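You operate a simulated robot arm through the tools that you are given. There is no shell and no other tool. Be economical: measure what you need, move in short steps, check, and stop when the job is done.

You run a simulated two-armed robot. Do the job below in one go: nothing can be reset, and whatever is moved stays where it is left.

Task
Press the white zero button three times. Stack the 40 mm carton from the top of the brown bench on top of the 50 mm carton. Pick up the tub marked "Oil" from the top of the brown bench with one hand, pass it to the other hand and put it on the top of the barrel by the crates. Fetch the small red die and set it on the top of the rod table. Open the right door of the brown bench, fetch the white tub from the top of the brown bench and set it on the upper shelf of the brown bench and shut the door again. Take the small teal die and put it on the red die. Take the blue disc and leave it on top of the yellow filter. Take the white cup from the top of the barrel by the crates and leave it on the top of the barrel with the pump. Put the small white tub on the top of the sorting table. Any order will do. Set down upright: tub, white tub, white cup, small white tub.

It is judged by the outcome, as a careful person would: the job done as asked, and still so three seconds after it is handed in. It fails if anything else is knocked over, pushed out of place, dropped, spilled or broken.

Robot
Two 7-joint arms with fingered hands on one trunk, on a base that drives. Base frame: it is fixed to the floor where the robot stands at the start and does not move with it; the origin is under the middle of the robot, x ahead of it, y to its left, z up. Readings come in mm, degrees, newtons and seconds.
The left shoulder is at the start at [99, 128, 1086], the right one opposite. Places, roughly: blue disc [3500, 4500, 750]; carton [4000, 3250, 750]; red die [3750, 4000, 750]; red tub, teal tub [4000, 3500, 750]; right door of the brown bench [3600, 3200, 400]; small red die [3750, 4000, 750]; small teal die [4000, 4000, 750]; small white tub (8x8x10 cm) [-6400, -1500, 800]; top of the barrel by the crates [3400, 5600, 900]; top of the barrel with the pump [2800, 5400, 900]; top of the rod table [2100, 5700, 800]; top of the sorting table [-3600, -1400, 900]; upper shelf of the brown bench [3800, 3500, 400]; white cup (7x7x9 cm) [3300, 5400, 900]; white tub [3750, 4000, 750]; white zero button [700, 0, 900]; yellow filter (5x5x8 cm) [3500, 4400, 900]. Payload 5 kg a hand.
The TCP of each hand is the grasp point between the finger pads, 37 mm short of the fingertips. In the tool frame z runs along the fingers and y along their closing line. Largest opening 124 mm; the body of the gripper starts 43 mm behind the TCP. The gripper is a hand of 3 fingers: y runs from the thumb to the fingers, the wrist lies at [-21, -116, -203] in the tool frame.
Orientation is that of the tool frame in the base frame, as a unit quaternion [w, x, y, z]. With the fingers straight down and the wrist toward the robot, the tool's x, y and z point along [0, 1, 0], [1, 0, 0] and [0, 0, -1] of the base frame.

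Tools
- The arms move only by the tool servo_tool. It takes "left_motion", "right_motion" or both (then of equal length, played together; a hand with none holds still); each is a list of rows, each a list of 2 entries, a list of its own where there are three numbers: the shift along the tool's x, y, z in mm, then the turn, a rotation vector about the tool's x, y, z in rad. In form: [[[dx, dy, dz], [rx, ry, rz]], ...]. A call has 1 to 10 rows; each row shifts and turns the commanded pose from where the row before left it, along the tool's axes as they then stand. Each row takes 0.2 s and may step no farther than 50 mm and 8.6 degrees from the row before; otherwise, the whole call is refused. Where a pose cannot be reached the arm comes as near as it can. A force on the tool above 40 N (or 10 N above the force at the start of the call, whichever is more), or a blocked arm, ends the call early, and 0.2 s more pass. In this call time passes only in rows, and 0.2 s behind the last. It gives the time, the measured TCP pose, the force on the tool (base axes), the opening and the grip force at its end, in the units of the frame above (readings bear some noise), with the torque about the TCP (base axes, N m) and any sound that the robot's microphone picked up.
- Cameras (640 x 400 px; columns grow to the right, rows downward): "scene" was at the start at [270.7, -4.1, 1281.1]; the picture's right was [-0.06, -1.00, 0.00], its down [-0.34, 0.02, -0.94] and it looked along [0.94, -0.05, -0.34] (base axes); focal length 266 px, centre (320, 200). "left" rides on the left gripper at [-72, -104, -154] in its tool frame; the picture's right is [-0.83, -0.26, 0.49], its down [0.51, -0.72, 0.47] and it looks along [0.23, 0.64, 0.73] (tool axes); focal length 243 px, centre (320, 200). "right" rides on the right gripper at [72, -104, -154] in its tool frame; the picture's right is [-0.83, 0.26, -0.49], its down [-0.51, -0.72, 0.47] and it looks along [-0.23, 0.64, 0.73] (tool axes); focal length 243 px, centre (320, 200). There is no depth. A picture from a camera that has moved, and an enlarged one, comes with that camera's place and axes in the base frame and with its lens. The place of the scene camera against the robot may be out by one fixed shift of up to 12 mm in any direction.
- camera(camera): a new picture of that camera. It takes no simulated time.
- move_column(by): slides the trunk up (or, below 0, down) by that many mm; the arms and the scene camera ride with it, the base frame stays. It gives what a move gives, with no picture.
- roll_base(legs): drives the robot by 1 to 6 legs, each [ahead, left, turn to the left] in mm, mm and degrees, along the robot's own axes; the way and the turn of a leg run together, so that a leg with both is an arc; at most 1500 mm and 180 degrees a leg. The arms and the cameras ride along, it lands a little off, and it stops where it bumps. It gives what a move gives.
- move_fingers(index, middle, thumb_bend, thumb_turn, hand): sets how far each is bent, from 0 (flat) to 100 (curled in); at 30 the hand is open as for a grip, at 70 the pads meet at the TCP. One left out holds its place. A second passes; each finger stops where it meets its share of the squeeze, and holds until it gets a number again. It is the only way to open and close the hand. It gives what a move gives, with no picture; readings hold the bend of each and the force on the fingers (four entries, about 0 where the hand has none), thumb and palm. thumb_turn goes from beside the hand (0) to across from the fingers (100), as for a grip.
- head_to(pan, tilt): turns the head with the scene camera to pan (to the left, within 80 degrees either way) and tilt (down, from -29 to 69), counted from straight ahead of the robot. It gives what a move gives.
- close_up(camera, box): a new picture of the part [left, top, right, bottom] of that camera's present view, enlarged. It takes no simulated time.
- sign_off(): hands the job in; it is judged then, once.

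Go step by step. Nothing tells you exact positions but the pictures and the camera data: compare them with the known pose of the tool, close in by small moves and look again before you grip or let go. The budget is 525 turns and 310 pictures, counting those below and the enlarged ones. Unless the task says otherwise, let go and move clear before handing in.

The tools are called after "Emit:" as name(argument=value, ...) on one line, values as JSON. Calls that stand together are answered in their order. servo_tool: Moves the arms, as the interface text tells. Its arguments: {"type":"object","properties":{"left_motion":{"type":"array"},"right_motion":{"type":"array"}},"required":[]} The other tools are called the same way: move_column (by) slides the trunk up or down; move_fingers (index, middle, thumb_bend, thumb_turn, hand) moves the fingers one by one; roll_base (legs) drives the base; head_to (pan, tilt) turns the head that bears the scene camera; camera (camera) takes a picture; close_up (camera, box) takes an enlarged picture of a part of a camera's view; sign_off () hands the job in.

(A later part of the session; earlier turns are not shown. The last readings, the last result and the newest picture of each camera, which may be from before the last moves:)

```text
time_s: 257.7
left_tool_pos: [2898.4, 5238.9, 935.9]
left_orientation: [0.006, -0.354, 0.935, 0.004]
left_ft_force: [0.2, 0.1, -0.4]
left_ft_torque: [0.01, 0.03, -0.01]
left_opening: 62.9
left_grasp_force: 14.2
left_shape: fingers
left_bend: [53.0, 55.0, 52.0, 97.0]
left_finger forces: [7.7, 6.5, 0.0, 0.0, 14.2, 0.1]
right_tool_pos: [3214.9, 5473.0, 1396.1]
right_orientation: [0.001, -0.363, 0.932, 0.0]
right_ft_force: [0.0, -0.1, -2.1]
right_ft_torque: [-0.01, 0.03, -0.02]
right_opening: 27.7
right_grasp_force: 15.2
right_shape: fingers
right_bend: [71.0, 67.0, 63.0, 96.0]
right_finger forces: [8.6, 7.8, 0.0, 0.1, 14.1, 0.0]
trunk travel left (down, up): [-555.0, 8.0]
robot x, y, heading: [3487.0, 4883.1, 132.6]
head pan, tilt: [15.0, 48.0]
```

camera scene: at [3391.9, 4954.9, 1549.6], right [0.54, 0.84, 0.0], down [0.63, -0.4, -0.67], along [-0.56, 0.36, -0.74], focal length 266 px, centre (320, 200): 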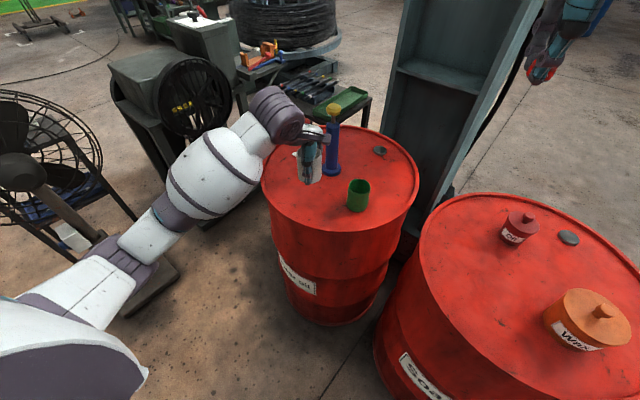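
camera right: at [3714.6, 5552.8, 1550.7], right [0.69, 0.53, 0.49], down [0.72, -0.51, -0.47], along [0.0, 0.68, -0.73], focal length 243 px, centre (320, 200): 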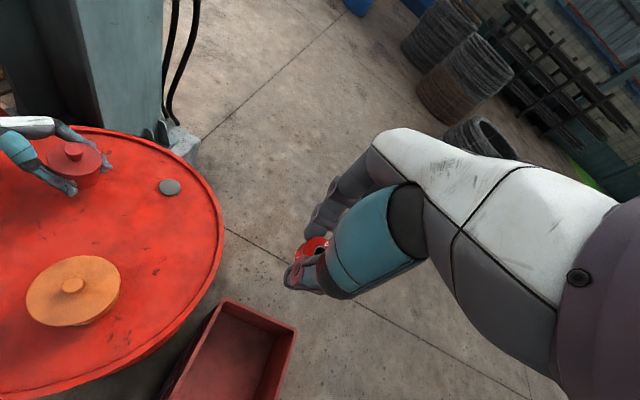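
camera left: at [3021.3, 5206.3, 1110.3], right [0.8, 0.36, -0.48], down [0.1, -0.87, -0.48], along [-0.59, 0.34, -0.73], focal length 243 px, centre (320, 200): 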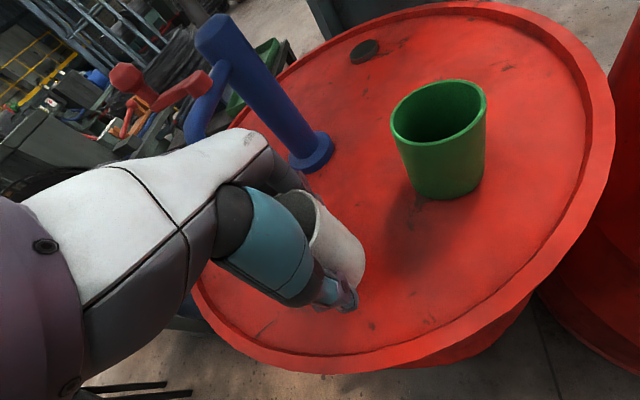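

Emit:
servo_tool(left_motion=[[[0, 0, 1.5], [0, 0, 0]], [[0, 0, 1], [0, 0, 0]], [[0, 0, 1], [0, 0, 0]]])

Emit:
close_up(camera="scene", box=[260, 110, 380, 220])

```text
time_s: 258.5
left_tool_pos: [2897.9, 5241.1, 933.4]
left_orientation: [0.007, -0.354, 0.935, 0.005]
left_ft_force: [1.4, 0.4, 4.8]
left_ft_torque: [0.05, 0.12, -0.02]
left_opening: 63.0
left_grasp_force: 14.7
left_shape: fingers
left_bend: [53.0, 55.0, 52.0, 97.0]
left_finger forces: [8.0, 7.2, 0.1, 0.0, 14.5, 0.0]
right_tool_pos: [3215.3, 5472.7, 1396.5]
right_orientation: [0.0, -0.364, 0.932, 0.001]
right_ft_force: [-0.3, -0.3, -1.2]
right_ft_torque: [0.0, 0.01, -0.04]
right_opening: 28.1
right_grasp_force: 15.4
right_shape: fingers
right_bend: [71.0, 67.0, 63.0, 96.0]
right_finger forces: [8.5, 7.8, 0.1, 0.0, 14.2, 0.0]
trunk travel left (down, up): [-555.0, 8.0]
robot x, y, heading: [3487.2, 4883.3, 132.7]
head pan, tilt: [15.0, 48.0]
```

```text
3.64 times, centred on (320, 165) of scene
camera zoom: at [3393.1, 4954.9, 1549.9], right [0.54, 0.84, 0.0], down [0.63, -0.4, -0.67], along [-0.57, 0.36, -0.74], focal length 969 px, centre (320, 327)
```

zoom: 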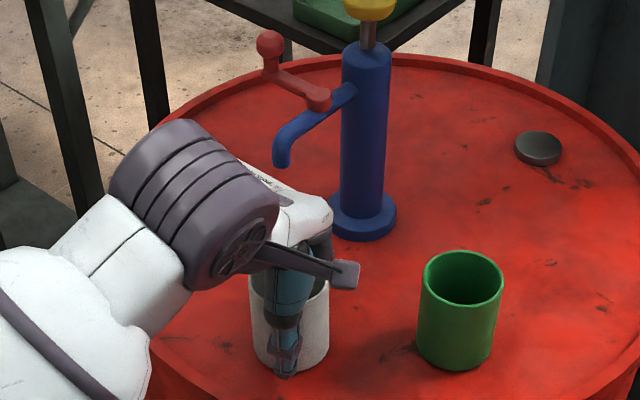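

Contact at the same height as the pick. Release and rise straight up.

Emit:
move_fingers(hand="left", index=40, middle=40, thumb_bend=38)

Emit:
servo_tool(left_motion=[[[0, 0, -15], [0, 0, 0]], [[0, 0, -35], [0, 0, 0]], [[0, 0, -45], [0, 0, 0]], [[0, 0, -45], [0, 0, 0]], [[0, 0, -45], [0, 0, 0]], [[0, 0, -45], [0, 0, 0]], [[0, 0, -45], [0, 0, 0]]])

Emit:
camera(camera="scene")

```text
time_s: 259.5
left_tool_pos: [2897.1, 5239.4, 933.3]
left_orientation: [0.006, -0.354, 0.935, 0.004]
left_ft_force: [-0.5, 0.0, 0.9]
left_ft_torque: [0.02, 0.04, 0.01]
left_opening: 100.8
left_grasp_force: 0.0
left_shape: fingers
left_bend: [40.0, 40.0, 38.0, 97.0]
left_finger forces: [0.0, 0.0, 0.0, 0.0, 0.0, 0.0]
right_tool_pos: [3213.8, 5472.8, 1397.3]
right_orientation: [0.001, -0.363, 0.932, 0.0]
right_ft_force: [-0.3, 0.0, -1.6]
right_ft_torque: [0.01, -0.02, 0.0]
right_opening: 27.7
right_grasp_force: 15.5
right_shape: fingers
right_bend: [71.0, 67.0, 63.0, 96.0]
right_finger forces: [8.6, 7.7, 0.1, 0.0, 14.2, 0.0]
trunk travel left (down, up): [-555.0, 8.0]
robot x, y, heading: [3483.9, 4885.7, 132.6]
head pan, tilt: [15.0, 48.0]
```

```text
time_s: 261.1
left_tool_pos: [2895.7, 5233.9, 1206.6]
left_orientation: [0.005, -0.354, 0.935, 0.004]
left_ft_force: [0.8, 0.3, -0.3]
left_ft_torque: [0.0, 0.0, -0.03]
left_opening: 101.3
left_grasp_force: 0.0
left_shape: fingers
left_bend: [40.0, 40.0, 38.0, 97.0]
left_finger forces: [0.1, 0.1, 0.0, 0.0, 0.0, 0.0]
right_tool_pos: [3213.8, 5472.1, 1396.9]
right_orientation: [0.0, -0.364, 0.932, 0.001]
right_ft_force: [0.1, 0.2, -0.8]
right_ft_torque: [-0.03, 0.03, 0.01]
right_opening: 28.0
right_grasp_force: 14.9
right_shape: fingers
right_bend: [71.0, 67.0, 63.0, 96.0]
right_finger forces: [8.6, 7.9, 0.0, 0.1, 14.2, 0.0]
trunk travel left (down, up): [-555.0, 8.0]
robot x, y, heading: [3487.9, 4882.3, 132.3]
head pan, tilt: [15.0, 48.0]
```

```text
158 pictures are left
camera scene: at [3392.9, 4955.3, 1549.9], right [0.54, 0.84, 0.0], down [0.63, -0.4, -0.67], along [-0.57, 0.36, -0.74], focal length 266 px, centre (320, 200)
```

scene: 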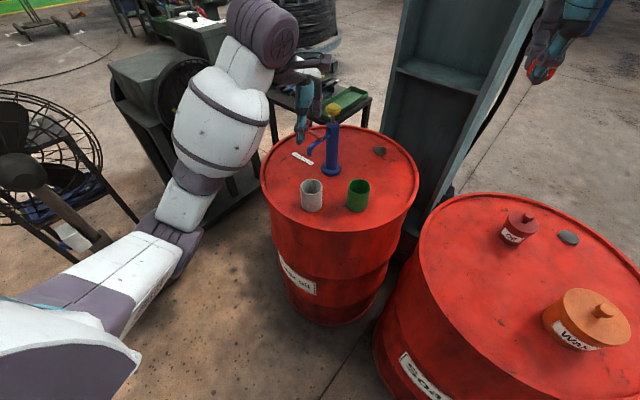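

The cup is on the pump barrel. Next the red die to the rod table (behind the column, ≈(2150, 5750)); I'll drive round the crates' far side. First back out to open floor.

Emit:
roll_base(legs=[[-427, -643, 0], [0, 0, -42.5], [0, -220, 0], [1400, 0, 0], [0, 0, 80]])

Emit:
head_to(pan=0, tilt=25)

Emit:
camera(camera="scene")

```text
time_s: 281.2
left_tool_pos: [3790.7, 6314.4, 1208.0]
left_orientation: [0.004, -0.63, 0.777, 0.007]
left_ft_force: [-1.0, 0.4, -0.4]
left_ft_torque: [0.0, 0.02, 0.03]
left_opening: 101.2
left_grasp_force: 0.0
left_shape: fingers
left_bend: [40.0, 40.0, 38.0, 97.0]
left_finger forces: [0.0, 0.0, 0.1, 0.0, 0.1, 0.1]
right_tool_pos: [3903.4, 6697.8, 1395.0]
right_orientation: [0.0, -0.637, 0.771, 0.0]
right_ft_force: [0.6, -0.6, -0.3]
right_ft_torque: [0.04, 0.02, -0.01]
right_opening: 27.2
right_grasp_force: 14.8
right_shape: fingers
right_bend: [71.0, 71.0, 63.0, 96.0]
right_finger forces: [8.5, 7.6, 0.1, 0.1, 13.6, 0.1]
trunk travel left (down, up): [-555.0, 8.0]
robot x, y, heading: [4472.7, 6389.1, 169.3]
head pan, tilt: [15.0, 48.0]
```

```text
time_s: 282.1
left_tool_pos: [3792.2, 6313.8, 1207.6]
left_orientation: [0.004, -0.63, 0.776, 0.007]
left_ft_force: [0.1, 0.0, 0.0]
left_ft_torque: [0.0, -0.01, 0.03]
left_opening: 101.3
left_grasp_force: 0.2
left_shape: fingers
left_bend: [40.0, 40.0, 38.0, 97.0]
left_finger forces: [0.0, 0.0, 0.1, 0.1, 0.0, 0.0]
right_tool_pos: [3903.6, 6697.2, 1396.9]
right_orientation: [0.0, -0.637, 0.771, 0.001]
right_ft_force: [0.3, 0.7, -1.1]
right_ft_torque: [-0.03, -0.01, 0.02]
right_opening: 27.2
right_grasp_force: 14.6
right_shape: fingers
right_bend: [71.0, 71.0, 63.0, 96.0]
right_finger forces: [8.7, 7.7, 0.0, 0.0, 13.4, 0.0]
trunk travel left (down, up): [-555.0, 8.0]
robot x, y, heading: [4469.5, 6382.1, 169.2]
head pan, tilt: [0.0, 25.0]
```

```text
157 pictures are left
camera scene: at [4343.8, 6410.6, 1584.4], right [0.19, 0.98, 0.0], down [0.42, -0.08, -0.91], along [-0.89, 0.17, -0.42], focal length 266 px, centre (320, 200)
```

scene: 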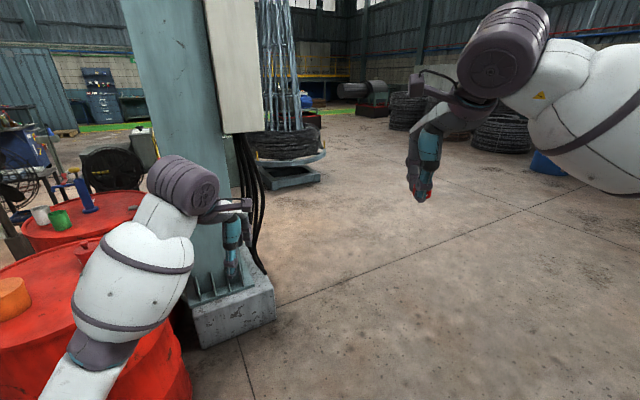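

Column base reaches y≈6350. Sidestep right, then pass beyond the column and look back at the rod table.

Emit:
roll_base(legs=[[0, -450, 0], [1100, 0, 0], [700, 0, 0], [0, 0, 60]])

Emit:
camera(camera="scene")

```text
time_s: 297.9
left_tool_pos: [2519.0, 6526.8, 1207.7]
left_orientation: [-0.001, 0.937, -0.35, -0.007]
left_ft_force: [-0.1, 0.3, -0.2]
left_ft_torque: [-0.03, 0.03, -0.01]
left_opening: 101.2
left_grasp_force: 0.1
left_shape: fingers
left_bend: [40.0, 40.0, 38.0, 97.0]
left_finger forces: [0.0, 0.0, 0.0, 0.1, 0.0, 0.0]
right_tool_pos: [2239.7, 6811.8, 1395.9]
right_orientation: [-0.001, 0.94, -0.341, 0.0]
right_ft_force: [-0.4, 0.5, -1.1]
right_ft_torque: [0.01, -0.01, 0.01]
right_opening: 26.9
right_grasp_force: 15.1
right_shape: fingers
right_bend: [71.0, 71.0, 64.0, 96.0]
right_finger forces: [8.6, 7.7, 0.0, 0.0, 13.4, 0.0]
trunk travel left (down, up): [-555.0, 8.0]
robot x, y, heading: [2789.8, 7155.3, -129.7]
head pan, tilt: [0.0, 25.0]
```

```text
156 pictures are left
camera scene: at [2703.6, 7058.3, 1584.5], right [-0.77, 0.64, 0.0], down [0.27, 0.32, -0.91], along [-0.58, -0.7, -0.42], focal length 266 px, centre (320, 200)
```

scene: 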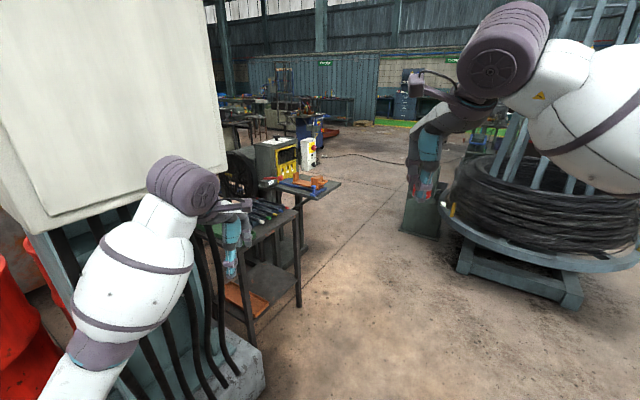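

The rod table is beyond the column. I'll retract the left hand, then take an L-shaped path to stand at ≈(1600, 6350) facing the table at heading −40°.

Emit:
servo_tool(left_motion=[[[0, -40, -15], [0, 0, 0]], [[0, -40, -15], [0, 0, 0]], [[0, -40, -15], [0, 0, 0]]])

Emit:
roll_base(legs=[[0, 0, 89.7], [-911, -765, 0], [320, -382, 0]])

Emit:
head_to(pan=0, tilt=40)

Emit:
camera(camera="scene")

```text
time_s: 298.7
left_tool_pos: [2598.2, 6617.4, 1249.8]
left_orientation: [0.0, 0.937, -0.349, -0.009]
left_ft_force: [-0.2, 0.1, 0.1]
left_ft_torque: [-0.05, 0.04, -0.03]
left_opening: 101.3
left_grasp_force: 0.0
left_shape: fingers
left_bend: [40.0, 40.0, 38.0, 97.0]
left_finger forces: [0.1, 0.2, 0.0, 0.1, 0.1, 0.0]
right_tool_pos: [2240.9, 6811.8, 1397.8]
right_orientation: [0.0, 0.94, -0.341, -0.001]
right_ft_force: [0.2, 0.2, -0.3]
right_ft_torque: [0.0, 0.03, 0.01]
right_opening: 27.1
right_grasp_force: 14.8
right_shape: fingers
right_bend: [71.0, 71.0, 64.0, 96.0]
right_finger forces: [8.5, 7.9, 0.0, 0.0, 13.6, 0.0]
trunk travel left (down, up): [-555.0, 8.0]
robot x, y, heading: [2791.5, 7157.4, -129.7]
head pan, tilt: [0.0, 25.0]
```

```text
time_s: 313.1
left_tool_pos: [2099.7, 6478.8, 1250.1]
left_orientation: [0.006, 0.921, 0.39, -0.007]
left_ft_force: [-0.5, 1.1, -1.0]
left_ft_torque: [0.01, 0.04, 0.0]
left_opening: 101.6
left_grasp_force: 0.1
left_shape: fingers
left_bend: [40.0, 40.0, 38.0, 97.0]
left_finger forces: [0.1, 0.0, 0.0, 0.0, 0.0, 0.0]
right_tool_pos: [1886.0, 6132.7, 1397.5]
right_orientation: [0.0, 0.917, 0.399, -0.001]
right_ft_force: [0.2, 0.1, -1.2]
right_ft_torque: [-0.03, -0.02, 0.01]
right_opening: 26.4
right_grasp_force: 14.7
right_shape: fingers
right_bend: [71.0, 71.0, 64.0, 96.0]
right_finger forces: [8.8, 7.7, 0.1, 0.0, 13.2, 0.0]
trunk travel left (down, up): [-555.0, 8.0]
robot x, y, heading: [1569.0, 6697.9, -43.1]
head pan, tilt: [0.0, 25.0]
```

```text
time_s: 313.9
left_tool_pos: [2098.0, 6478.4, 1250.1]
left_orientation: [0.005, 0.921, 0.39, -0.007]
left_ft_force: [-0.3, -0.4, 0.0]
left_ft_torque: [-0.02, -0.04, -0.01]
left_opening: 101.6
left_grasp_force: 0.0
left_shape: fingers
left_bend: [40.0, 40.0, 38.0, 97.0]
left_finger forces: [0.0, 0.1, 0.1, 0.1, 0.0, 0.0]
right_tool_pos: [1885.7, 6130.4, 1396.3]
right_orientation: [-0.001, 0.917, 0.398, -0.001]
right_ft_force: [-0.2, 0.0, -1.0]
right_ft_torque: [0.02, 0.04, 0.0]
right_opening: 26.4
right_grasp_force: 14.6
right_shape: fingers
right_bend: [71.0, 71.0, 64.0, 96.0]
right_finger forces: [8.7, 7.8, 0.0, 0.0, 13.2, 0.1]
trunk travel left (down, up): [-555.0, 8.0]
robot x, y, heading: [1569.8, 6698.7, -42.9]
head pan, tilt: [0.0, 40.0]
```

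```text
155 pictures are left
camera scene: at [1660.3, 6614.7, 1561.2], right [-0.68, -0.73, 0.0], down [-0.47, 0.44, -0.77], along [0.56, -0.52, -0.64], focal length 266 px, centre (320, 200)
```

scene: 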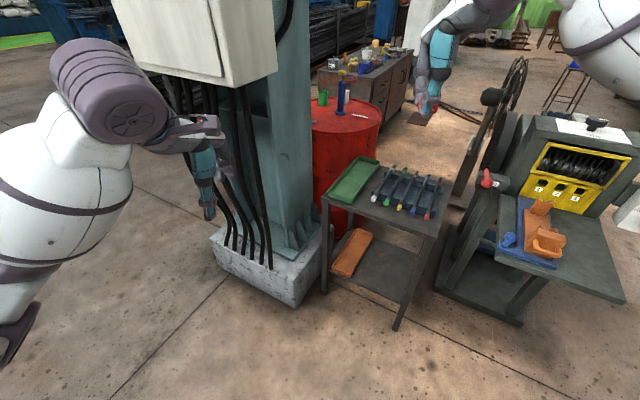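

The rod table is in view (top z≈805) with a green tray and rod rack. Zoom to find a free spot.

Emit:
close_up(camera="scene", box=[310, 140, 470, 260])

```text
3.33 times, centred on (390, 200) of scene
camera zoom: at [1660.3, 6614.7, 1561.2], right [-0.68, -0.73, 0.0], down [-0.47, 0.44, -0.77], along [0.56, -0.52, -0.64], focal length 888 px, centre (87, 200)
```

zoom: 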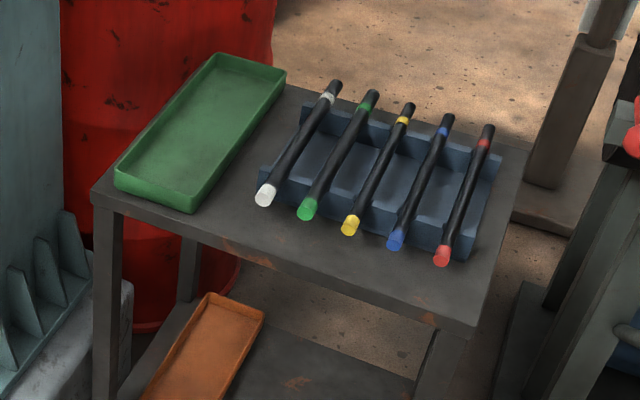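

Best spot is between the tray and the white-tipped rod, ≈(2162, 5889), with fingers pointing in perpendicular to the front edge. Retract the left hand a bit more and move to (1770, 6490), heading −55°.

Emit:
servo_tool(left_motion=[[[-20, -40, -10], [0, 0, 0]], [[-20, -40, -10], [0, 0, 0]]])

Emit:
roll_base(legs=[[288, -16, 0], [0, 0, -12]])

Emit:
head_to(pan=-5, tilt=52)

Emit:
camera(camera="scene")

Emit:
camera(camera="right")

```text
time_s: 314.5
left_tool_pos: [2017.0, 6498.9, 1274.0]
left_orientation: [0.005, 0.921, 0.389, -0.005]
left_ft_force: [0.4, 0.3, -0.1]
left_ft_torque: [-0.03, -0.02, 0.04]
left_opening: 101.4
left_grasp_force: 0.1
left_shape: fingers
left_bend: [40.0, 40.0, 38.0, 97.0]
left_finger forces: [0.1, 0.1, 0.1, 0.1, 0.0, 0.2]
left hand out of reach, approached as far as the arm can: row 2
right_tool_pos: [1883.5, 6133.0, 1399.2]
right_orientation: [0.001, 0.917, 0.398, 0.001]
right_ft_force: [-0.4, -0.4, -1.5]
right_ft_torque: [0.01, -0.04, 0.01]
right_opening: 26.4
right_grasp_force: 14.8
right_shape: fingers
right_bend: [71.0, 71.0, 64.0, 96.0]
right_finger forces: [8.7, 7.9, 0.0, 0.1, 13.3, 0.0]
trunk travel left (down, up): [-555.0, 8.0]
robot x, y, heading: [1567.9, 6698.2, -43.2]
head pan, tilt: [0.0, 40.0]
```

```text
time_s: 317.3
left_tool_pos: [2166.0, 6204.5, 1272.1]
left_orientation: [0.004, 0.957, 0.29, -0.007]
left_ft_force: [0.1, 0.7, 0.0]
left_ft_torque: [0.04, 0.0, 0.02]
left_opening: 101.4
left_grasp_force: 0.0
left_shape: fingers
left_bend: [40.0, 40.0, 38.0, 97.0]
left_finger forces: [0.0, 0.0, 0.0, 0.1, 0.1, 0.1]
right_tool_pos: [1957.2, 5873.1, 1395.1]
right_orientation: [0.0, 0.954, 0.3, 0.0]
right_ft_force: [-0.2, 0.5, -1.0]
right_ft_torque: [0.04, -0.02, -0.01]
right_opening: 26.2
right_grasp_force: 14.6
right_shape: fingers
right_bend: [71.0, 71.0, 64.0, 96.0]
right_finger forces: [8.6, 7.9, 0.0, 0.0, 13.1, 0.0]
trunk travel left (down, up): [-555.0, 8.0]
robot x, y, heading: [1765.3, 6491.1, -55.0]
head pan, tilt: [0.0, 40.0]
```

```text
time_s: 318.0
left_tool_pos: [2163.5, 6204.0, 1272.5]
left_orientation: [0.003, 0.957, 0.29, -0.006]
left_ft_force: [0.2, -0.4, -0.5]
left_ft_torque: [0.03, 0.01, 0.0]
left_opening: 101.5
left_grasp_force: 0.0
left_shape: fingers
left_bend: [40.0, 40.0, 38.0, 97.0]
left_finger forces: [0.0, 0.0, 0.0, 0.1, 0.0, 0.0]
right_tool_pos: [1955.6, 5874.2, 1396.2]
right_orientation: [-0.001, 0.954, 0.3, 0.0]
right_ft_force: [-0.7, -0.4, -1.1]
right_ft_torque: [-0.01, -0.01, 0.0]
right_opening: 26.4
right_grasp_force: 14.7
right_shape: fingers
right_bend: [71.0, 71.0, 64.0, 96.0]
right_finger forces: [8.7, 8.0, 0.0, 0.0, 13.1, 0.0]
trunk travel left (down, up): [-555.0, 8.0]
robot x, y, heading: [1766.0, 6498.0, -55.1]
head pan, tilt: [-5.0, 52.0]
```

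```text
153 pictures are left
camera scene: at [1825.5, 6397.5, 1544.4], right [-0.87, -0.5, 0.0], down [-0.39, 0.68, -0.62], along [0.31, -0.53, -0.79], focal length 266 px, centre (320, 200)
```

scene: 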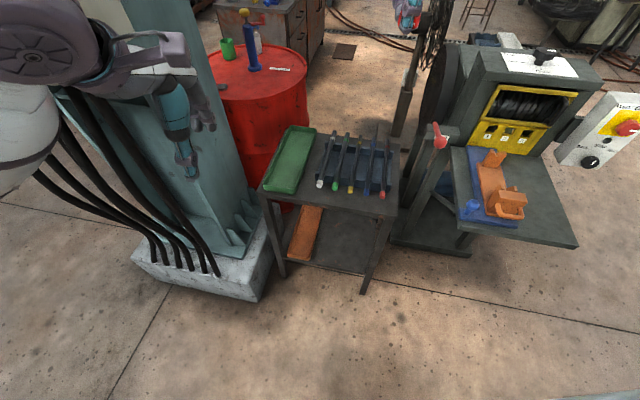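

```text
152 pictures are left
camera right: at [1956.5, 6000.0, 1550.4], right [-0.53, -0.69, 0.49], down [-0.83, 0.3, -0.47], along [0.18, -0.66, -0.73], focal length 243 px, centre (320, 200)
```

right: 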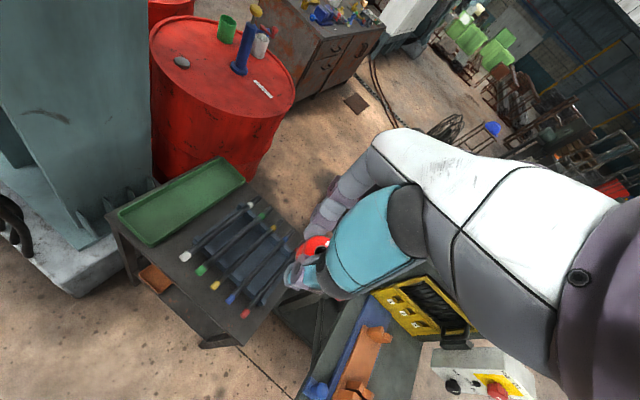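

Emit:
close_up(camera="right", box=[90, 150, 330, 360])

Emit:
close_up(camera="scene", box=[240, 110, 420, 250])

```text
1.90 times, centred on (210, 255) of right
camera zoom: at [1956.5, 6000.0, 1550.4], right [-0.53, -0.69, 0.49], down [-0.83, 0.3, -0.47], along [0.18, -0.66, -0.73], focal length 462 px, centre (530, 95)
```

zoom: 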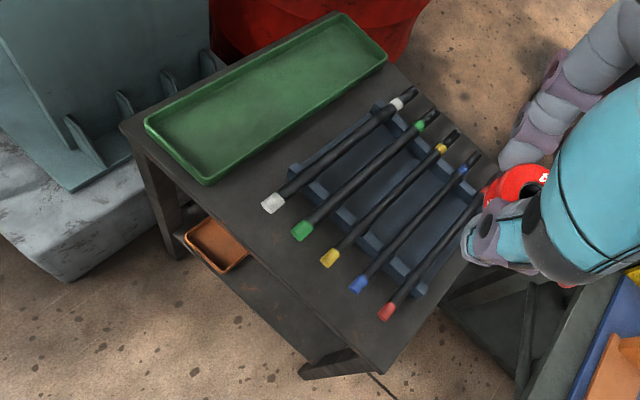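

```text
2.86 times, centred on (330, 180) of scene
camera zoom: at [1825.5, 6397.5, 1544.4], right [-0.87, -0.5, 0.0], down [-0.39, 0.68, -0.62], along [0.31, -0.53, -0.79], focal length 761 px, centre (291, 257)
```

zoom: 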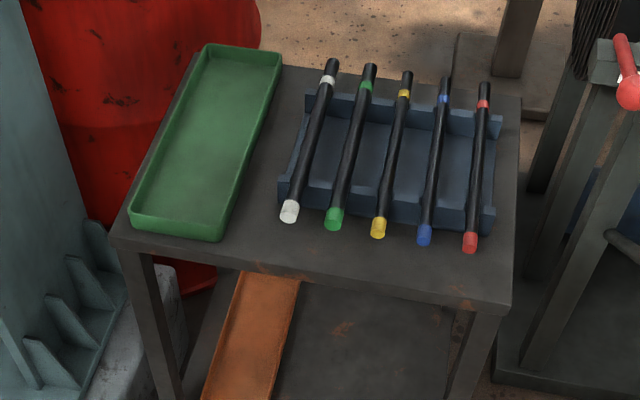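

Triangulated: table top z≈780; spot P≈(2180, 5882). Lower the trunk 200 mm, then move the right hand over P and yaw it square to the table edge.

Emit:
move_column(by=-200)

Emit:
servo_tool(right_motion=[[[37.7, 24.4, 0], [0, 0, 0]], [[37.7, 24.4, 0], [0, 0, 0]], [[37.7, 24.4, 0], [0, 0, 0]], [[37.7, 24.4, 0], [0, 0, 0]], [[37.7, 24.4, 0], [0, 0, 0]], [[0, 0, 30], [0, 0, 0.149]], [[0, 0, 30], [0, 0, 0.149]], [[0, 0, 45], [0, 0, 0]], [[0, 0, 45], [0, 0, 0]]])

Emit:
camera(camera="right")

Emit:
camera(camera="scene")

```text
time_s: 320.2
left_tool_pos: [2162.2, 6205.7, 892.7]
left_orientation: [-0.189, 0.937, 0.285, -0.068]
left_ft_force: [-0.7, -0.4, -0.4]
left_ft_torque: [0.01, 0.0, 0.0]
left_opening: 101.4
left_grasp_force: 0.0
left_shape: fingers
left_bend: [40.0, 40.0, 38.0, 97.0]
left_finger forces: [0.0, 0.0, 0.0, 0.0, 0.0, 0.1]
right_tool_pos: [1955.8, 5874.3, 1197.8]
right_orientation: [0.001, 0.954, 0.3, 0.0]
right_ft_force: [0.1, -0.3, -2.2]
right_ft_torque: [-0.01, -0.05, 0.0]
right_opening: 26.2
right_grasp_force: 14.9
right_shape: fingers
right_bend: [71.0, 71.0, 64.0, 96.0]
right_finger forces: [8.6, 8.0, 0.0, 0.1, 13.2, 0.0]
trunk travel left (down, up): [-355.0, 208.0]
robot x, y, heading: [1766.1, 6497.9, -55.4]
head pan, tilt: [-5.0, 52.0]
```

```text
time_s: 322.2
left_tool_pos: [2163.1, 6204.5, 891.6]
left_orientation: [-0.188, 0.937, 0.286, -0.069]
left_ft_force: [-0.9, -0.5, 0.2]
left_ft_torque: [0.01, 0.02, -0.02]
left_opening: 101.6
left_grasp_force: 0.0
left_shape: fingers
left_bend: [40.0, 40.0, 38.0, 97.0]
left_finger forces: [0.0, 0.1, 0.0, 0.0, 0.0, 0.1]
right_tool_pos: [2181.2, 5880.6, 1044.7]
right_orientation: [0.0, 0.988, 0.155, -0.001]
right_ft_force: [0.2, -0.4, -1.6]
right_ft_torque: [0.01, 0.01, 0.02]
right_opening: 26.2
right_grasp_force: 14.7
right_shape: fingers
right_bend: [71.0, 71.0, 64.0, 96.0]
right_finger forces: [8.6, 8.4, 0.0, 0.1, 13.4, 0.0]
trunk travel left (down, up): [-355.0, 208.0]
robot x, y, heading: [1762.7, 6495.2, -55.1]
head pan, tilt: [-5.0, 52.0]
```

```text
149 pictures are left
camera right: at [2219.0, 6002.5, 1198.9], right [-0.71, -0.5, 0.49], down [-0.7, 0.53, -0.47], along [-0.03, -0.68, -0.73], focal length 243 px, centre (320, 200)
```

right: 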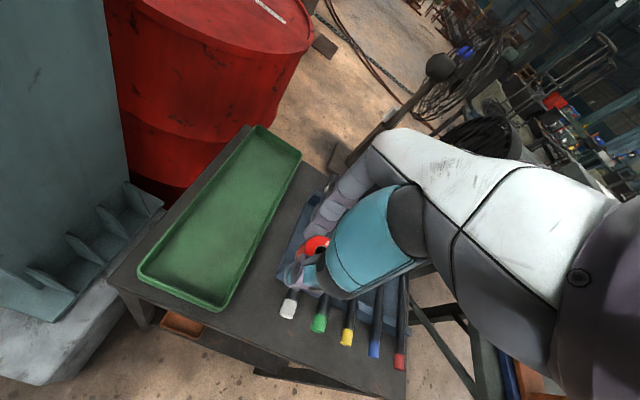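

```text
148 pictures are left
camera scene: at [1893.6, 6300.1, 1313.3], right [-0.87, -0.5, 0.0], down [-0.39, 0.68, -0.61], along [0.31, -0.53, -0.79], focal length 266 px, centre (320, 200)
```

scene: 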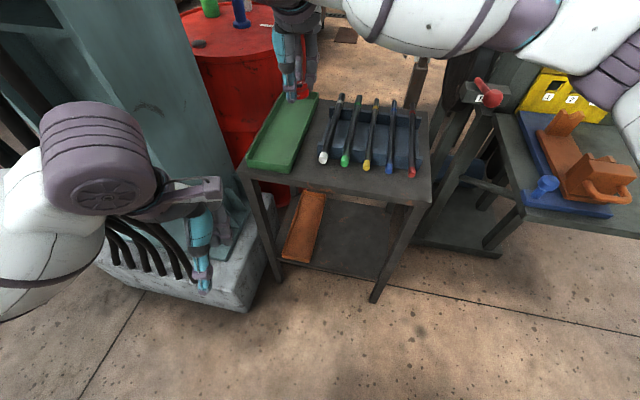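

Position looks right between tray and rods. Descend partway and re-check.

Emit:
servo_tool(right_motion=[[[-4, 0, 45], [0, 0, 0]], [[0, 0, 45], [0, 0, 0]], [[0, 0, 45], [0, 0, 0]]])

Emit:
close_up(camera="right", box=[180, 160, 420, 360])

Emit:
close_up(camera="scene", box=[220, 40, 440, 210])

```text
time_s: 323.0
left_tool_pos: [2164.3, 6204.4, 892.0]
left_orientation: [-0.189, 0.937, 0.286, -0.068]
left_ft_force: [0.8, 0.5, 0.0]
left_ft_torque: [0.01, 0.01, -0.03]
left_opening: 101.4
left_grasp_force: 0.1
left_shape: fingers
left_bend: [40.0, 40.0, 38.0, 97.0]
left_finger forces: [0.0, 0.0, 0.0, 0.0, 0.0, 0.0]
right_tool_pos: [2176.2, 5881.7, 910.9]
right_orientation: [0.0, 0.988, 0.155, -0.001]
right_ft_force: [-0.2, -1.0, -1.3]
right_ft_torque: [0.03, -0.02, 0.06]
right_opening: 26.1
right_grasp_force: 14.9
right_shape: fingers
right_bend: [71.0, 71.0, 64.0, 96.0]
right_finger forces: [8.5, 8.1, 0.0, 0.0, 13.2, 0.0]
trunk travel left (down, up): [-355.0, 208.0]
robot x, y, heading: [1766.0, 6494.3, -55.1]
head pan, tilt: [-5.0, 52.0]
```

```text
2.00 times, centred on (300, 260) of right
camera zoom: at [2213.9, 6001.4, 1065.4], right [-0.71, -0.5, 0.49], down [-0.7, 0.53, -0.47], along [-0.02, -0.68, -0.73], focal length 485 px, centre (360, 80)
```

zoom: 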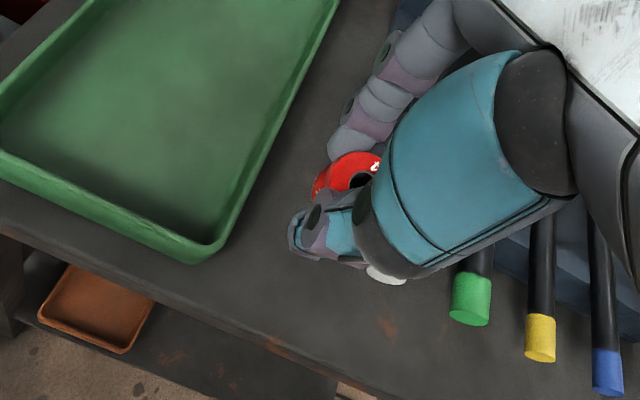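

```text
2.35 times, centred on (330, 125) of scene
camera zoom: at [1893.6, 6300.3, 1313.4], right [-0.87, -0.5, 0.0], down [-0.39, 0.68, -0.62], along [0.31, -0.53, -0.79], focal length 627 px, centre (296, 376)
```

zoom: 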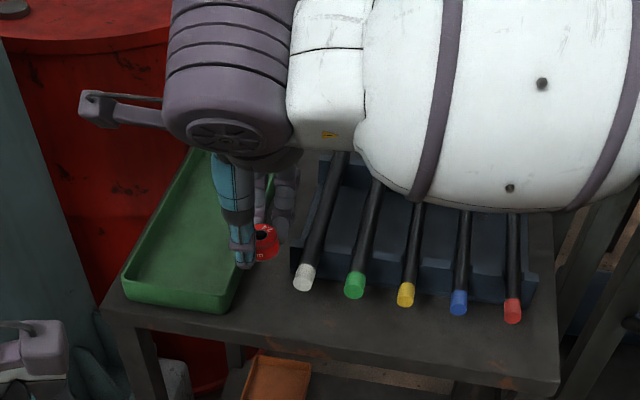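

Emit:
servo_tool(right_motion=[[[-6, 0, 30], [0, 0, 0]], [[0, 0, 30], [0, 0, 0]], [[0, 0, 15], [0, 0, 0]]])

Emit:
close_up(camera="right", box=[180, 160, 420, 360])

Emit:
close_up(camera="scene", box=[240, 80, 360, 180])

```text
time_s: 323.8
left_tool_pos: [2161.8, 6208.7, 893.6]
left_orientation: [-0.187, 0.937, 0.286, -0.069]
left_ft_force: [-0.4, 0.3, -0.7]
left_ft_torque: [0.01, 0.02, 0.02]
left_opening: 101.7
left_grasp_force: 0.0
left_shape: fingers
left_bend: [40.0, 40.0, 38.0, 97.0]
left_finger forces: [0.0, 0.1, 0.0, 0.0, 0.1, 0.0]
right_tool_pos: [2168.9, 5884.1, 843.3]
right_orientation: [0.002, 0.988, 0.157, 0.0]
right_ft_force: [-5.4, 16.1, 20.4]
right_ft_torque: [-1.19, 0.03, -0.27]
right_opening: 26.2
right_grasp_force: 33.3
right_shape: fingers
right_bend: [71.0, 71.0, 64.0, 94.0]
right_finger forces: [7.8, 41.5, 0.0, 0.0, 18.4, 0.0]
trunk travel left (down, up): [-355.0, 208.0]
robot x, y, heading: [1766.9, 6493.4, -55.0]
head pan, tilt: [-5.0, 52.0]
```

```text
2.00 times, centred on (300, 260) of right
camera zoom: at [2205.6, 6005.1, 995.7], right [-0.71, -0.5, 0.49], down [-0.7, 0.53, -0.48], along [-0.02, -0.68, -0.73], focal length 485 px, centre (360, 80)
```

zoom: 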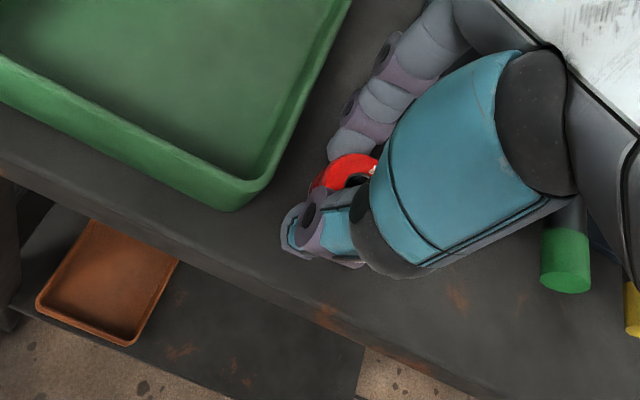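

```text
4.00 times, centred on (300, 130) of scene
camera zoom: at [1891.4, 6305.7, 1314.6], right [-0.87, -0.5, 0.0], down [-0.39, 0.68, -0.62], along [0.31, -0.54, -0.79], focal length 1066 px, centre (400, 480)
```

zoom: 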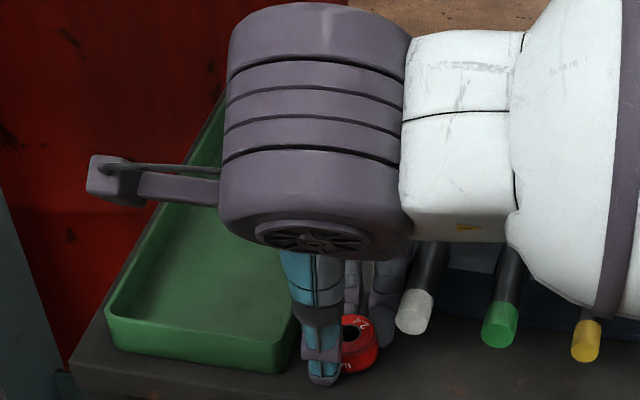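

The middle finger touched the white-tipped rod. Back up at once and check it.

Emit:
servo_tool(right_motion=[[[0, 0, -15], [0, 0, 0]], [[0, 0, -20], [0, 0, 0]]])

Emit:
close_up(camera="scene", box=[220, 80, 440, 220])

Emit:
close_up(camera="right", box=[180, 160, 420, 360])

```text
time_s: 324.4
left_tool_pos: [2163.9, 6206.0, 892.6]
left_orientation: [-0.188, 0.937, 0.287, -0.07]
left_ft_force: [0.3, 0.6, -0.5]
left_ft_torque: [-0.01, 0.04, 0.01]
left_opening: 101.6
left_grasp_force: 0.1
left_shape: fingers
left_bend: [40.0, 40.0, 38.0, 97.0]
left_finger forces: [0.1, 0.1, 0.1, 0.0, 0.1, 0.1]
right_tool_pos: [2168.4, 5878.8, 872.9]
right_orientation: [0.001, 0.988, 0.155, 0.0]
right_ft_force: [0.2, 0.6, -1.9]
right_ft_torque: [-0.02, -0.01, 0.0]
right_opening: 26.0
right_grasp_force: 17.4
right_shape: fingers
right_bend: [71.0, 71.0, 64.0, 95.0]
right_finger forces: [9.8, 10.3, 0.1, 0.0, 14.3, 0.0]
trunk travel left (down, up): [-355.0, 208.0]
robot x, y, heading: [1765.7, 6495.7, -55.2]
head pan, tilt: [-5.0, 52.0]
```

```text
2.86 times, centred on (330, 150) of scene
camera zoom: at [1893.0, 6301.7, 1313.6], right [-0.87, -0.5, 0.0], down [-0.39, 0.68, -0.62], along [0.31, -0.53, -0.79], focal length 761 px, centre (291, 343)
```

zoom: 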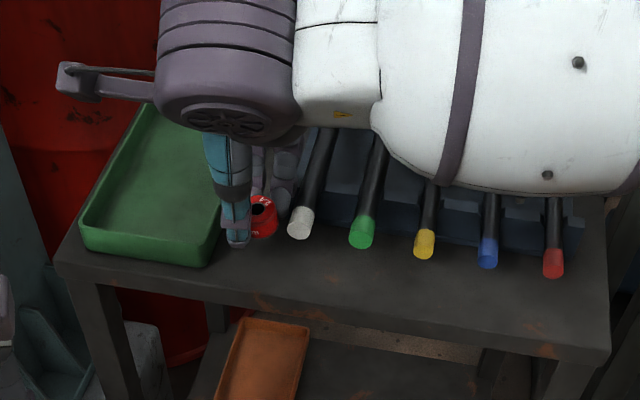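

```text
2.00 times, centred on (300, 260) of right
camera zoom: at [2206.9, 6000.1, 1026.5], right [-0.71, -0.5, 0.49], down [-0.7, 0.53, -0.47], along [-0.03, -0.68, -0.73], focal length 485 px, centre (360, 80)
```

zoom: 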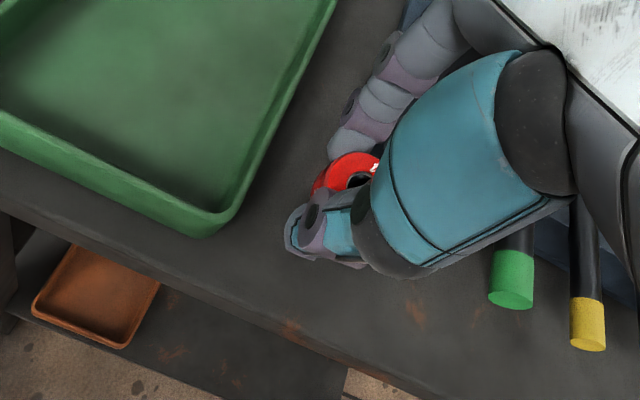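

The rod is still in line with the others. Shift 18 mm toward the tray and 8 mm toward the edge, then descend slowly.

Emit:
servo_tool(right_motion=[[[18, -8, 0], [0, 0, 0]], [[0, 0, 15], [0, 0, 0]], [[0, 0, 8], [0, 0, 0]]])

Emit:
close_up(camera="right", box=[180, 160, 420, 360])

Emit:
close_up(camera="scene", box=[240, 80, 360, 180])

```text
time_s: 325.2
left_tool_pos: [2164.0, 6205.0, 892.4]
left_orientation: [-0.188, 0.937, 0.287, -0.069]
left_ft_force: [-0.3, -0.4, 0.3]
left_ft_torque: [-0.01, 0.01, -0.03]
left_opening: 101.3
left_grasp_force: 0.0
left_shape: fingers
left_bend: [40.0, 40.0, 38.0, 97.0]
left_finger forces: [0.0, 0.0, 0.0, 0.0, 0.1, 0.1]
right_tool_pos: [2184.6, 5891.6, 848.1]
right_orientation: [0.001, 0.988, 0.154, -0.001]
right_ft_force: [0.4, 0.0, -1.2]
right_ft_torque: [-0.03, -0.01, 0.02]
right_opening: 25.9
right_grasp_force: 17.9
right_shape: fingers
right_bend: [71.0, 71.0, 64.0, 95.0]
right_finger forces: [9.7, 10.5, 0.0, 0.0, 14.8, 0.1]
trunk travel left (down, up): [-355.0, 208.0]
robot x, y, heading: [1764.6, 6494.0, -55.0]
head pan, tilt: [-5.0, 52.0]
```

```text
2.00 times, centred on (300, 260) of right
camera zoom: at [2222.1, 6012.4, 1002.1], right [-0.71, -0.5, 0.49], down [-0.7, 0.53, -0.47], along [-0.02, -0.68, -0.73], focal length 485 px, centre (360, 80)
```

zoom: 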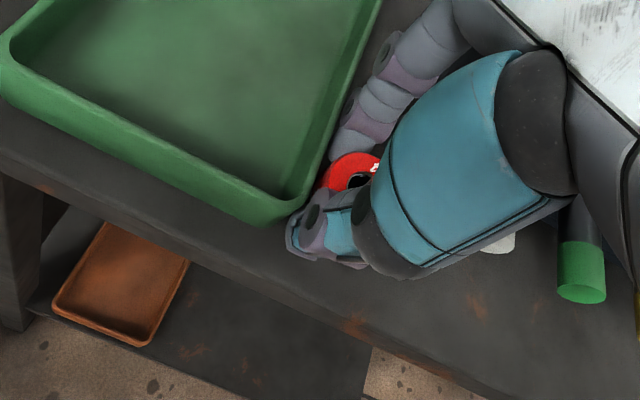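

```text
4.00 times, centred on (300, 130) of scene
camera zoom: at [1893.7, 6300.9, 1313.5], right [-0.87, -0.5, 0.0], down [-0.39, 0.68, -0.62], along [0.31, -0.53, -0.79], focal length 1066 px, centre (400, 480)
```

zoom: 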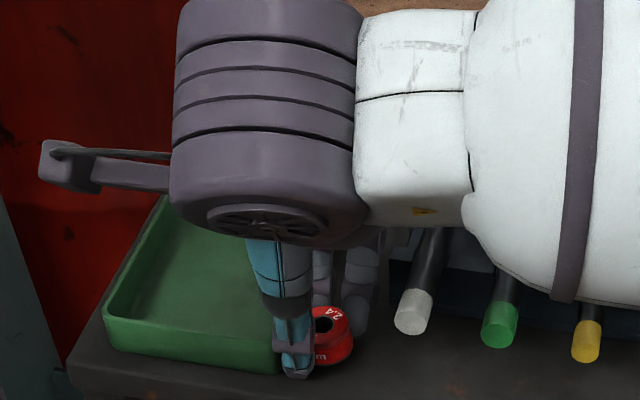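

Tray corner is now only 20 mm to one side; shift back 13 mm to centre between tray and rod.

Emit:
servo_tool(right_motion=[[[-13, 0, 0], [0, 0, 0]], [[0, 0, 6], [0, 0, 0]]])

Emit:
close_up(camera="right", box=[180, 160, 420, 360])

Emit:
close_up(camera="scene", box=[240, 80, 360, 180])

```text
time_s: 325.8
left_tool_pos: [2163.3, 6207.1, 892.1]
left_orientation: [-0.188, 0.937, 0.286, -0.07]
left_ft_force: [0.0, 0.3, -0.2]
left_ft_torque: [-0.01, 0.0, 0.02]
left_opening: 101.4
left_grasp_force: 0.1
left_shape: fingers
left_bend: [40.0, 40.0, 38.0, 97.0]
left_finger forces: [0.0, 0.0, 0.1, 0.0, 0.0, 0.1]
right_tool_pos: [2172.7, 5887.7, 841.0]
right_orientation: [0.0, 0.988, 0.156, 0.0]
right_ft_force: [0.3, -0.2, -1.1]
right_ft_torque: [-0.02, 0.01, 0.0]
right_opening: 25.8
right_grasp_force: 17.4
right_shape: fingers
right_bend: [71.0, 71.0, 64.0, 95.0]
right_finger forces: [9.6, 10.5, 0.0, 0.0, 14.5, 0.1]
trunk travel left (down, up): [-355.0, 208.0]
robot x, y, heading: [1763.0, 6494.5, -55.5]
head pan, tilt: [-5.0, 52.0]
```

```text
2.00 times, centred on (300, 260) of right
camera zoom: at [2210.3, 6008.2, 995.7], right [-0.71, -0.5, 0.49], down [-0.7, 0.53, -0.47], along [-0.03, -0.68, -0.73], focal length 485 px, centre (360, 80)
```

zoom: 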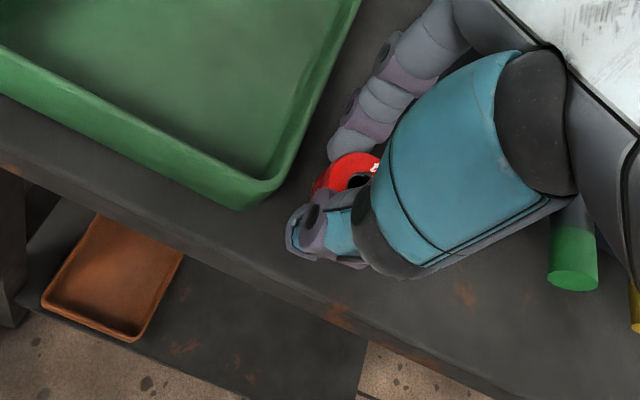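

```text
4.00 times, centred on (300, 130) of scene
camera zoom: at [1894.2, 6301.0, 1313.4], right [-0.87, -0.5, 0.0], down [-0.39, 0.68, -0.62], along [0.31, -0.53, -0.79], focal length 1066 px, centre (400, 480)
```

zoom: 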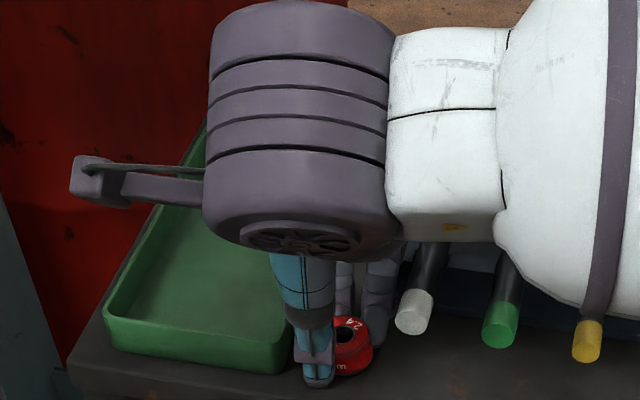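

Emit:
servo_tool(right_motion=[[[4, -2, 0], [0, 0, 0]], [[0, 0, 4], [0, 0, 0]], [[0, 0, 3], [0, 0, 0]], [[0, 0, 3], [0, 0, 0]]])

Emit:
close_up(camera="scene", box=[240, 80, 360, 180])

```text
time_s: 326.8
left_tool_pos: [2162.6, 6206.6, 893.3]
left_orientation: [-0.189, 0.937, 0.285, -0.068]
left_ft_force: [-0.9, -0.8, -0.3]
left_ft_torque: [0.01, 0.04, 0.03]
left_opening: 101.6
left_grasp_force: 0.1
left_shape: fingers
left_bend: [40.0, 40.0, 38.0, 97.0]
left_finger forces: [0.0, 0.0, 0.0, 0.1, 0.0, 0.0]
right_tool_pos: [2177.3, 5889.5, 841.8]
right_orientation: [0.004, 0.988, 0.155, 0.005]
right_ft_force: [-3.6, 4.5, 20.8]
right_ft_torque: [0.91, 0.21, 0.1]
right_opening: 25.9
right_grasp_force: 23.4
right_shape: fingers
right_bend: [71.0, 71.0, 64.0, 96.0]
right_finger forces: [7.7, 9.2, 0.1, 0.1, 29.5, 0.0]
trunk travel left (down, up): [-355.0, 208.0]
robot x, y, heading: [1765.6, 6494.8, -55.1]
head pan, tilt: [-5.0, 52.0]
stopped in row 4 (right hand): the force on the tool passed its limit at 44 N (the readings are from after the stop); the commanded pose is now the measured one
```

```text
4.00 times, centred on (300, 130) of scene
camera zoom: at [1892.5, 6302.0, 1313.7], right [-0.87, -0.5, 0.0], down [-0.39, 0.68, -0.62], along [0.31, -0.53, -0.79], focal length 1066 px, centre (400, 480)
```

zoom: 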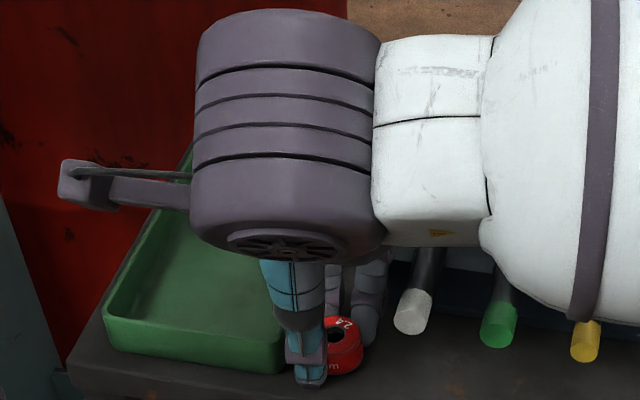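

Contact at z≈842 — that's the table itself (top ≈797). Ease up slightly and release gently.

Emit:
servo_tool(right_motion=[[[0, 0, -1.5], [0, 0, 0]]])

Emit:
move_fingers(hand="right", index=60, middle=60, thumb_bend=56)

Emit:
close_up(camera="scene", box=[240, 80, 360, 180])

Emit:
close_up(camera="right", box=[180, 160, 420, 360])

```text
time_s: 327.2
left_tool_pos: [2162.2, 6206.4, 893.0]
left_orientation: [-0.188, 0.937, 0.286, -0.068]
left_ft_force: [-0.2, -0.3, -0.7]
left_ft_torque: [0.01, 0.0, 0.03]
left_opening: 101.4
left_grasp_force: 0.0
left_shape: fingers
left_bend: [40.0, 40.0, 38.0, 97.0]
left_finger forces: [0.0, 0.0, 0.1, 0.1, 0.0, 0.0]
right_tool_pos: [2178.8, 5889.5, 841.1]
right_orientation: [0.004, 0.988, 0.155, 0.003]
right_ft_force: [-3.1, 3.7, 15.5]
right_ft_torque: [0.62, 0.08, 0.08]
right_opening: 26.1
right_grasp_force: 21.5
right_shape: fingers
right_bend: [71.0, 71.0, 64.0, 96.0]
right_finger forces: [8.6, 8.9, 0.0, 0.0, 24.9, 0.0]
trunk travel left (down, up): [-355.0, 208.0]
robot x, y, heading: [1768.2, 6496.9, -55.2]
head pan, tilt: [-5.0, 52.0]
```

```text
time_s: 328.2
left_tool_pos: [2162.6, 6208.2, 892.7]
left_orientation: [-0.187, 0.937, 0.286, -0.07]
left_ft_force: [0.3, 0.3, -0.7]
left_ft_torque: [-0.01, -0.01, -0.03]
left_opening: 101.5
left_grasp_force: 0.0
left_shape: fingers
left_bend: [40.0, 40.0, 38.0, 97.0]
left_finger forces: [0.1, 0.0, 0.0, 0.0, 0.0, 0.0]
right_tool_pos: [2178.3, 5890.1, 841.1]
right_orientation: [0.004, 0.988, 0.155, 0.005]
right_ft_force: [5.8, -3.0, 23.3]
right_ft_torque: [0.07, -0.35, -0.13]
right_opening: 36.0
right_grasp_force: 11.8
right_shape: fingers
right_bend: [61.0, 60.0, 60.0, 96.0]
right_finger forces: [6.0, 4.3, 0.0, 0.1, 12.9, 0.0]
trunk travel left (down, up): [-355.0, 208.0]
robot x, y, heading: [1763.6, 6495.3, -55.4]
head pan, tilt: [-5.0, 52.0]
```

```text
4.00 times, centred on (300, 130) of scene
camera zoom: at [1892.5, 6302.8, 1313.9], right [-0.87, -0.5, 0.0], down [-0.39, 0.68, -0.62], along [0.31, -0.53, -0.79], focal length 1066 px, centre (400, 480)
```

zoom: 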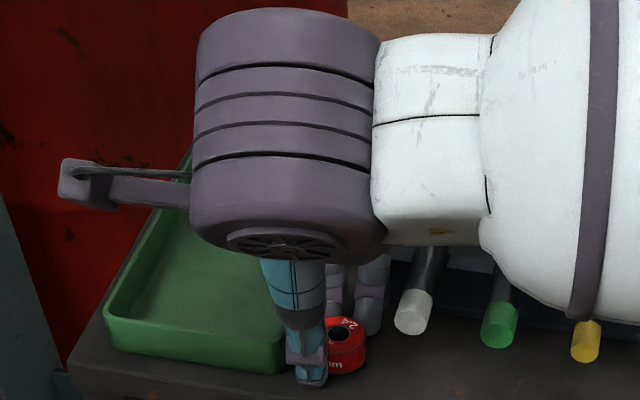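

```text
2.00 times, centred on (300, 260) of right
camera zoom: at [2214.6, 6012.0, 995.1], right [-0.71, -0.5, 0.49], down [-0.7, 0.53, -0.48], along [-0.02, -0.69, -0.73], focal length 485 px, centre (360, 80)
```

zoom: 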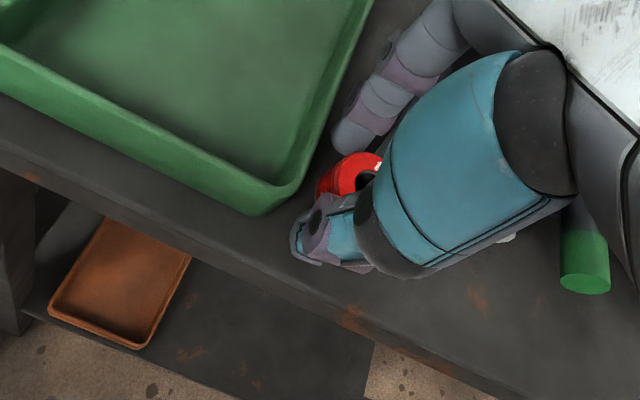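

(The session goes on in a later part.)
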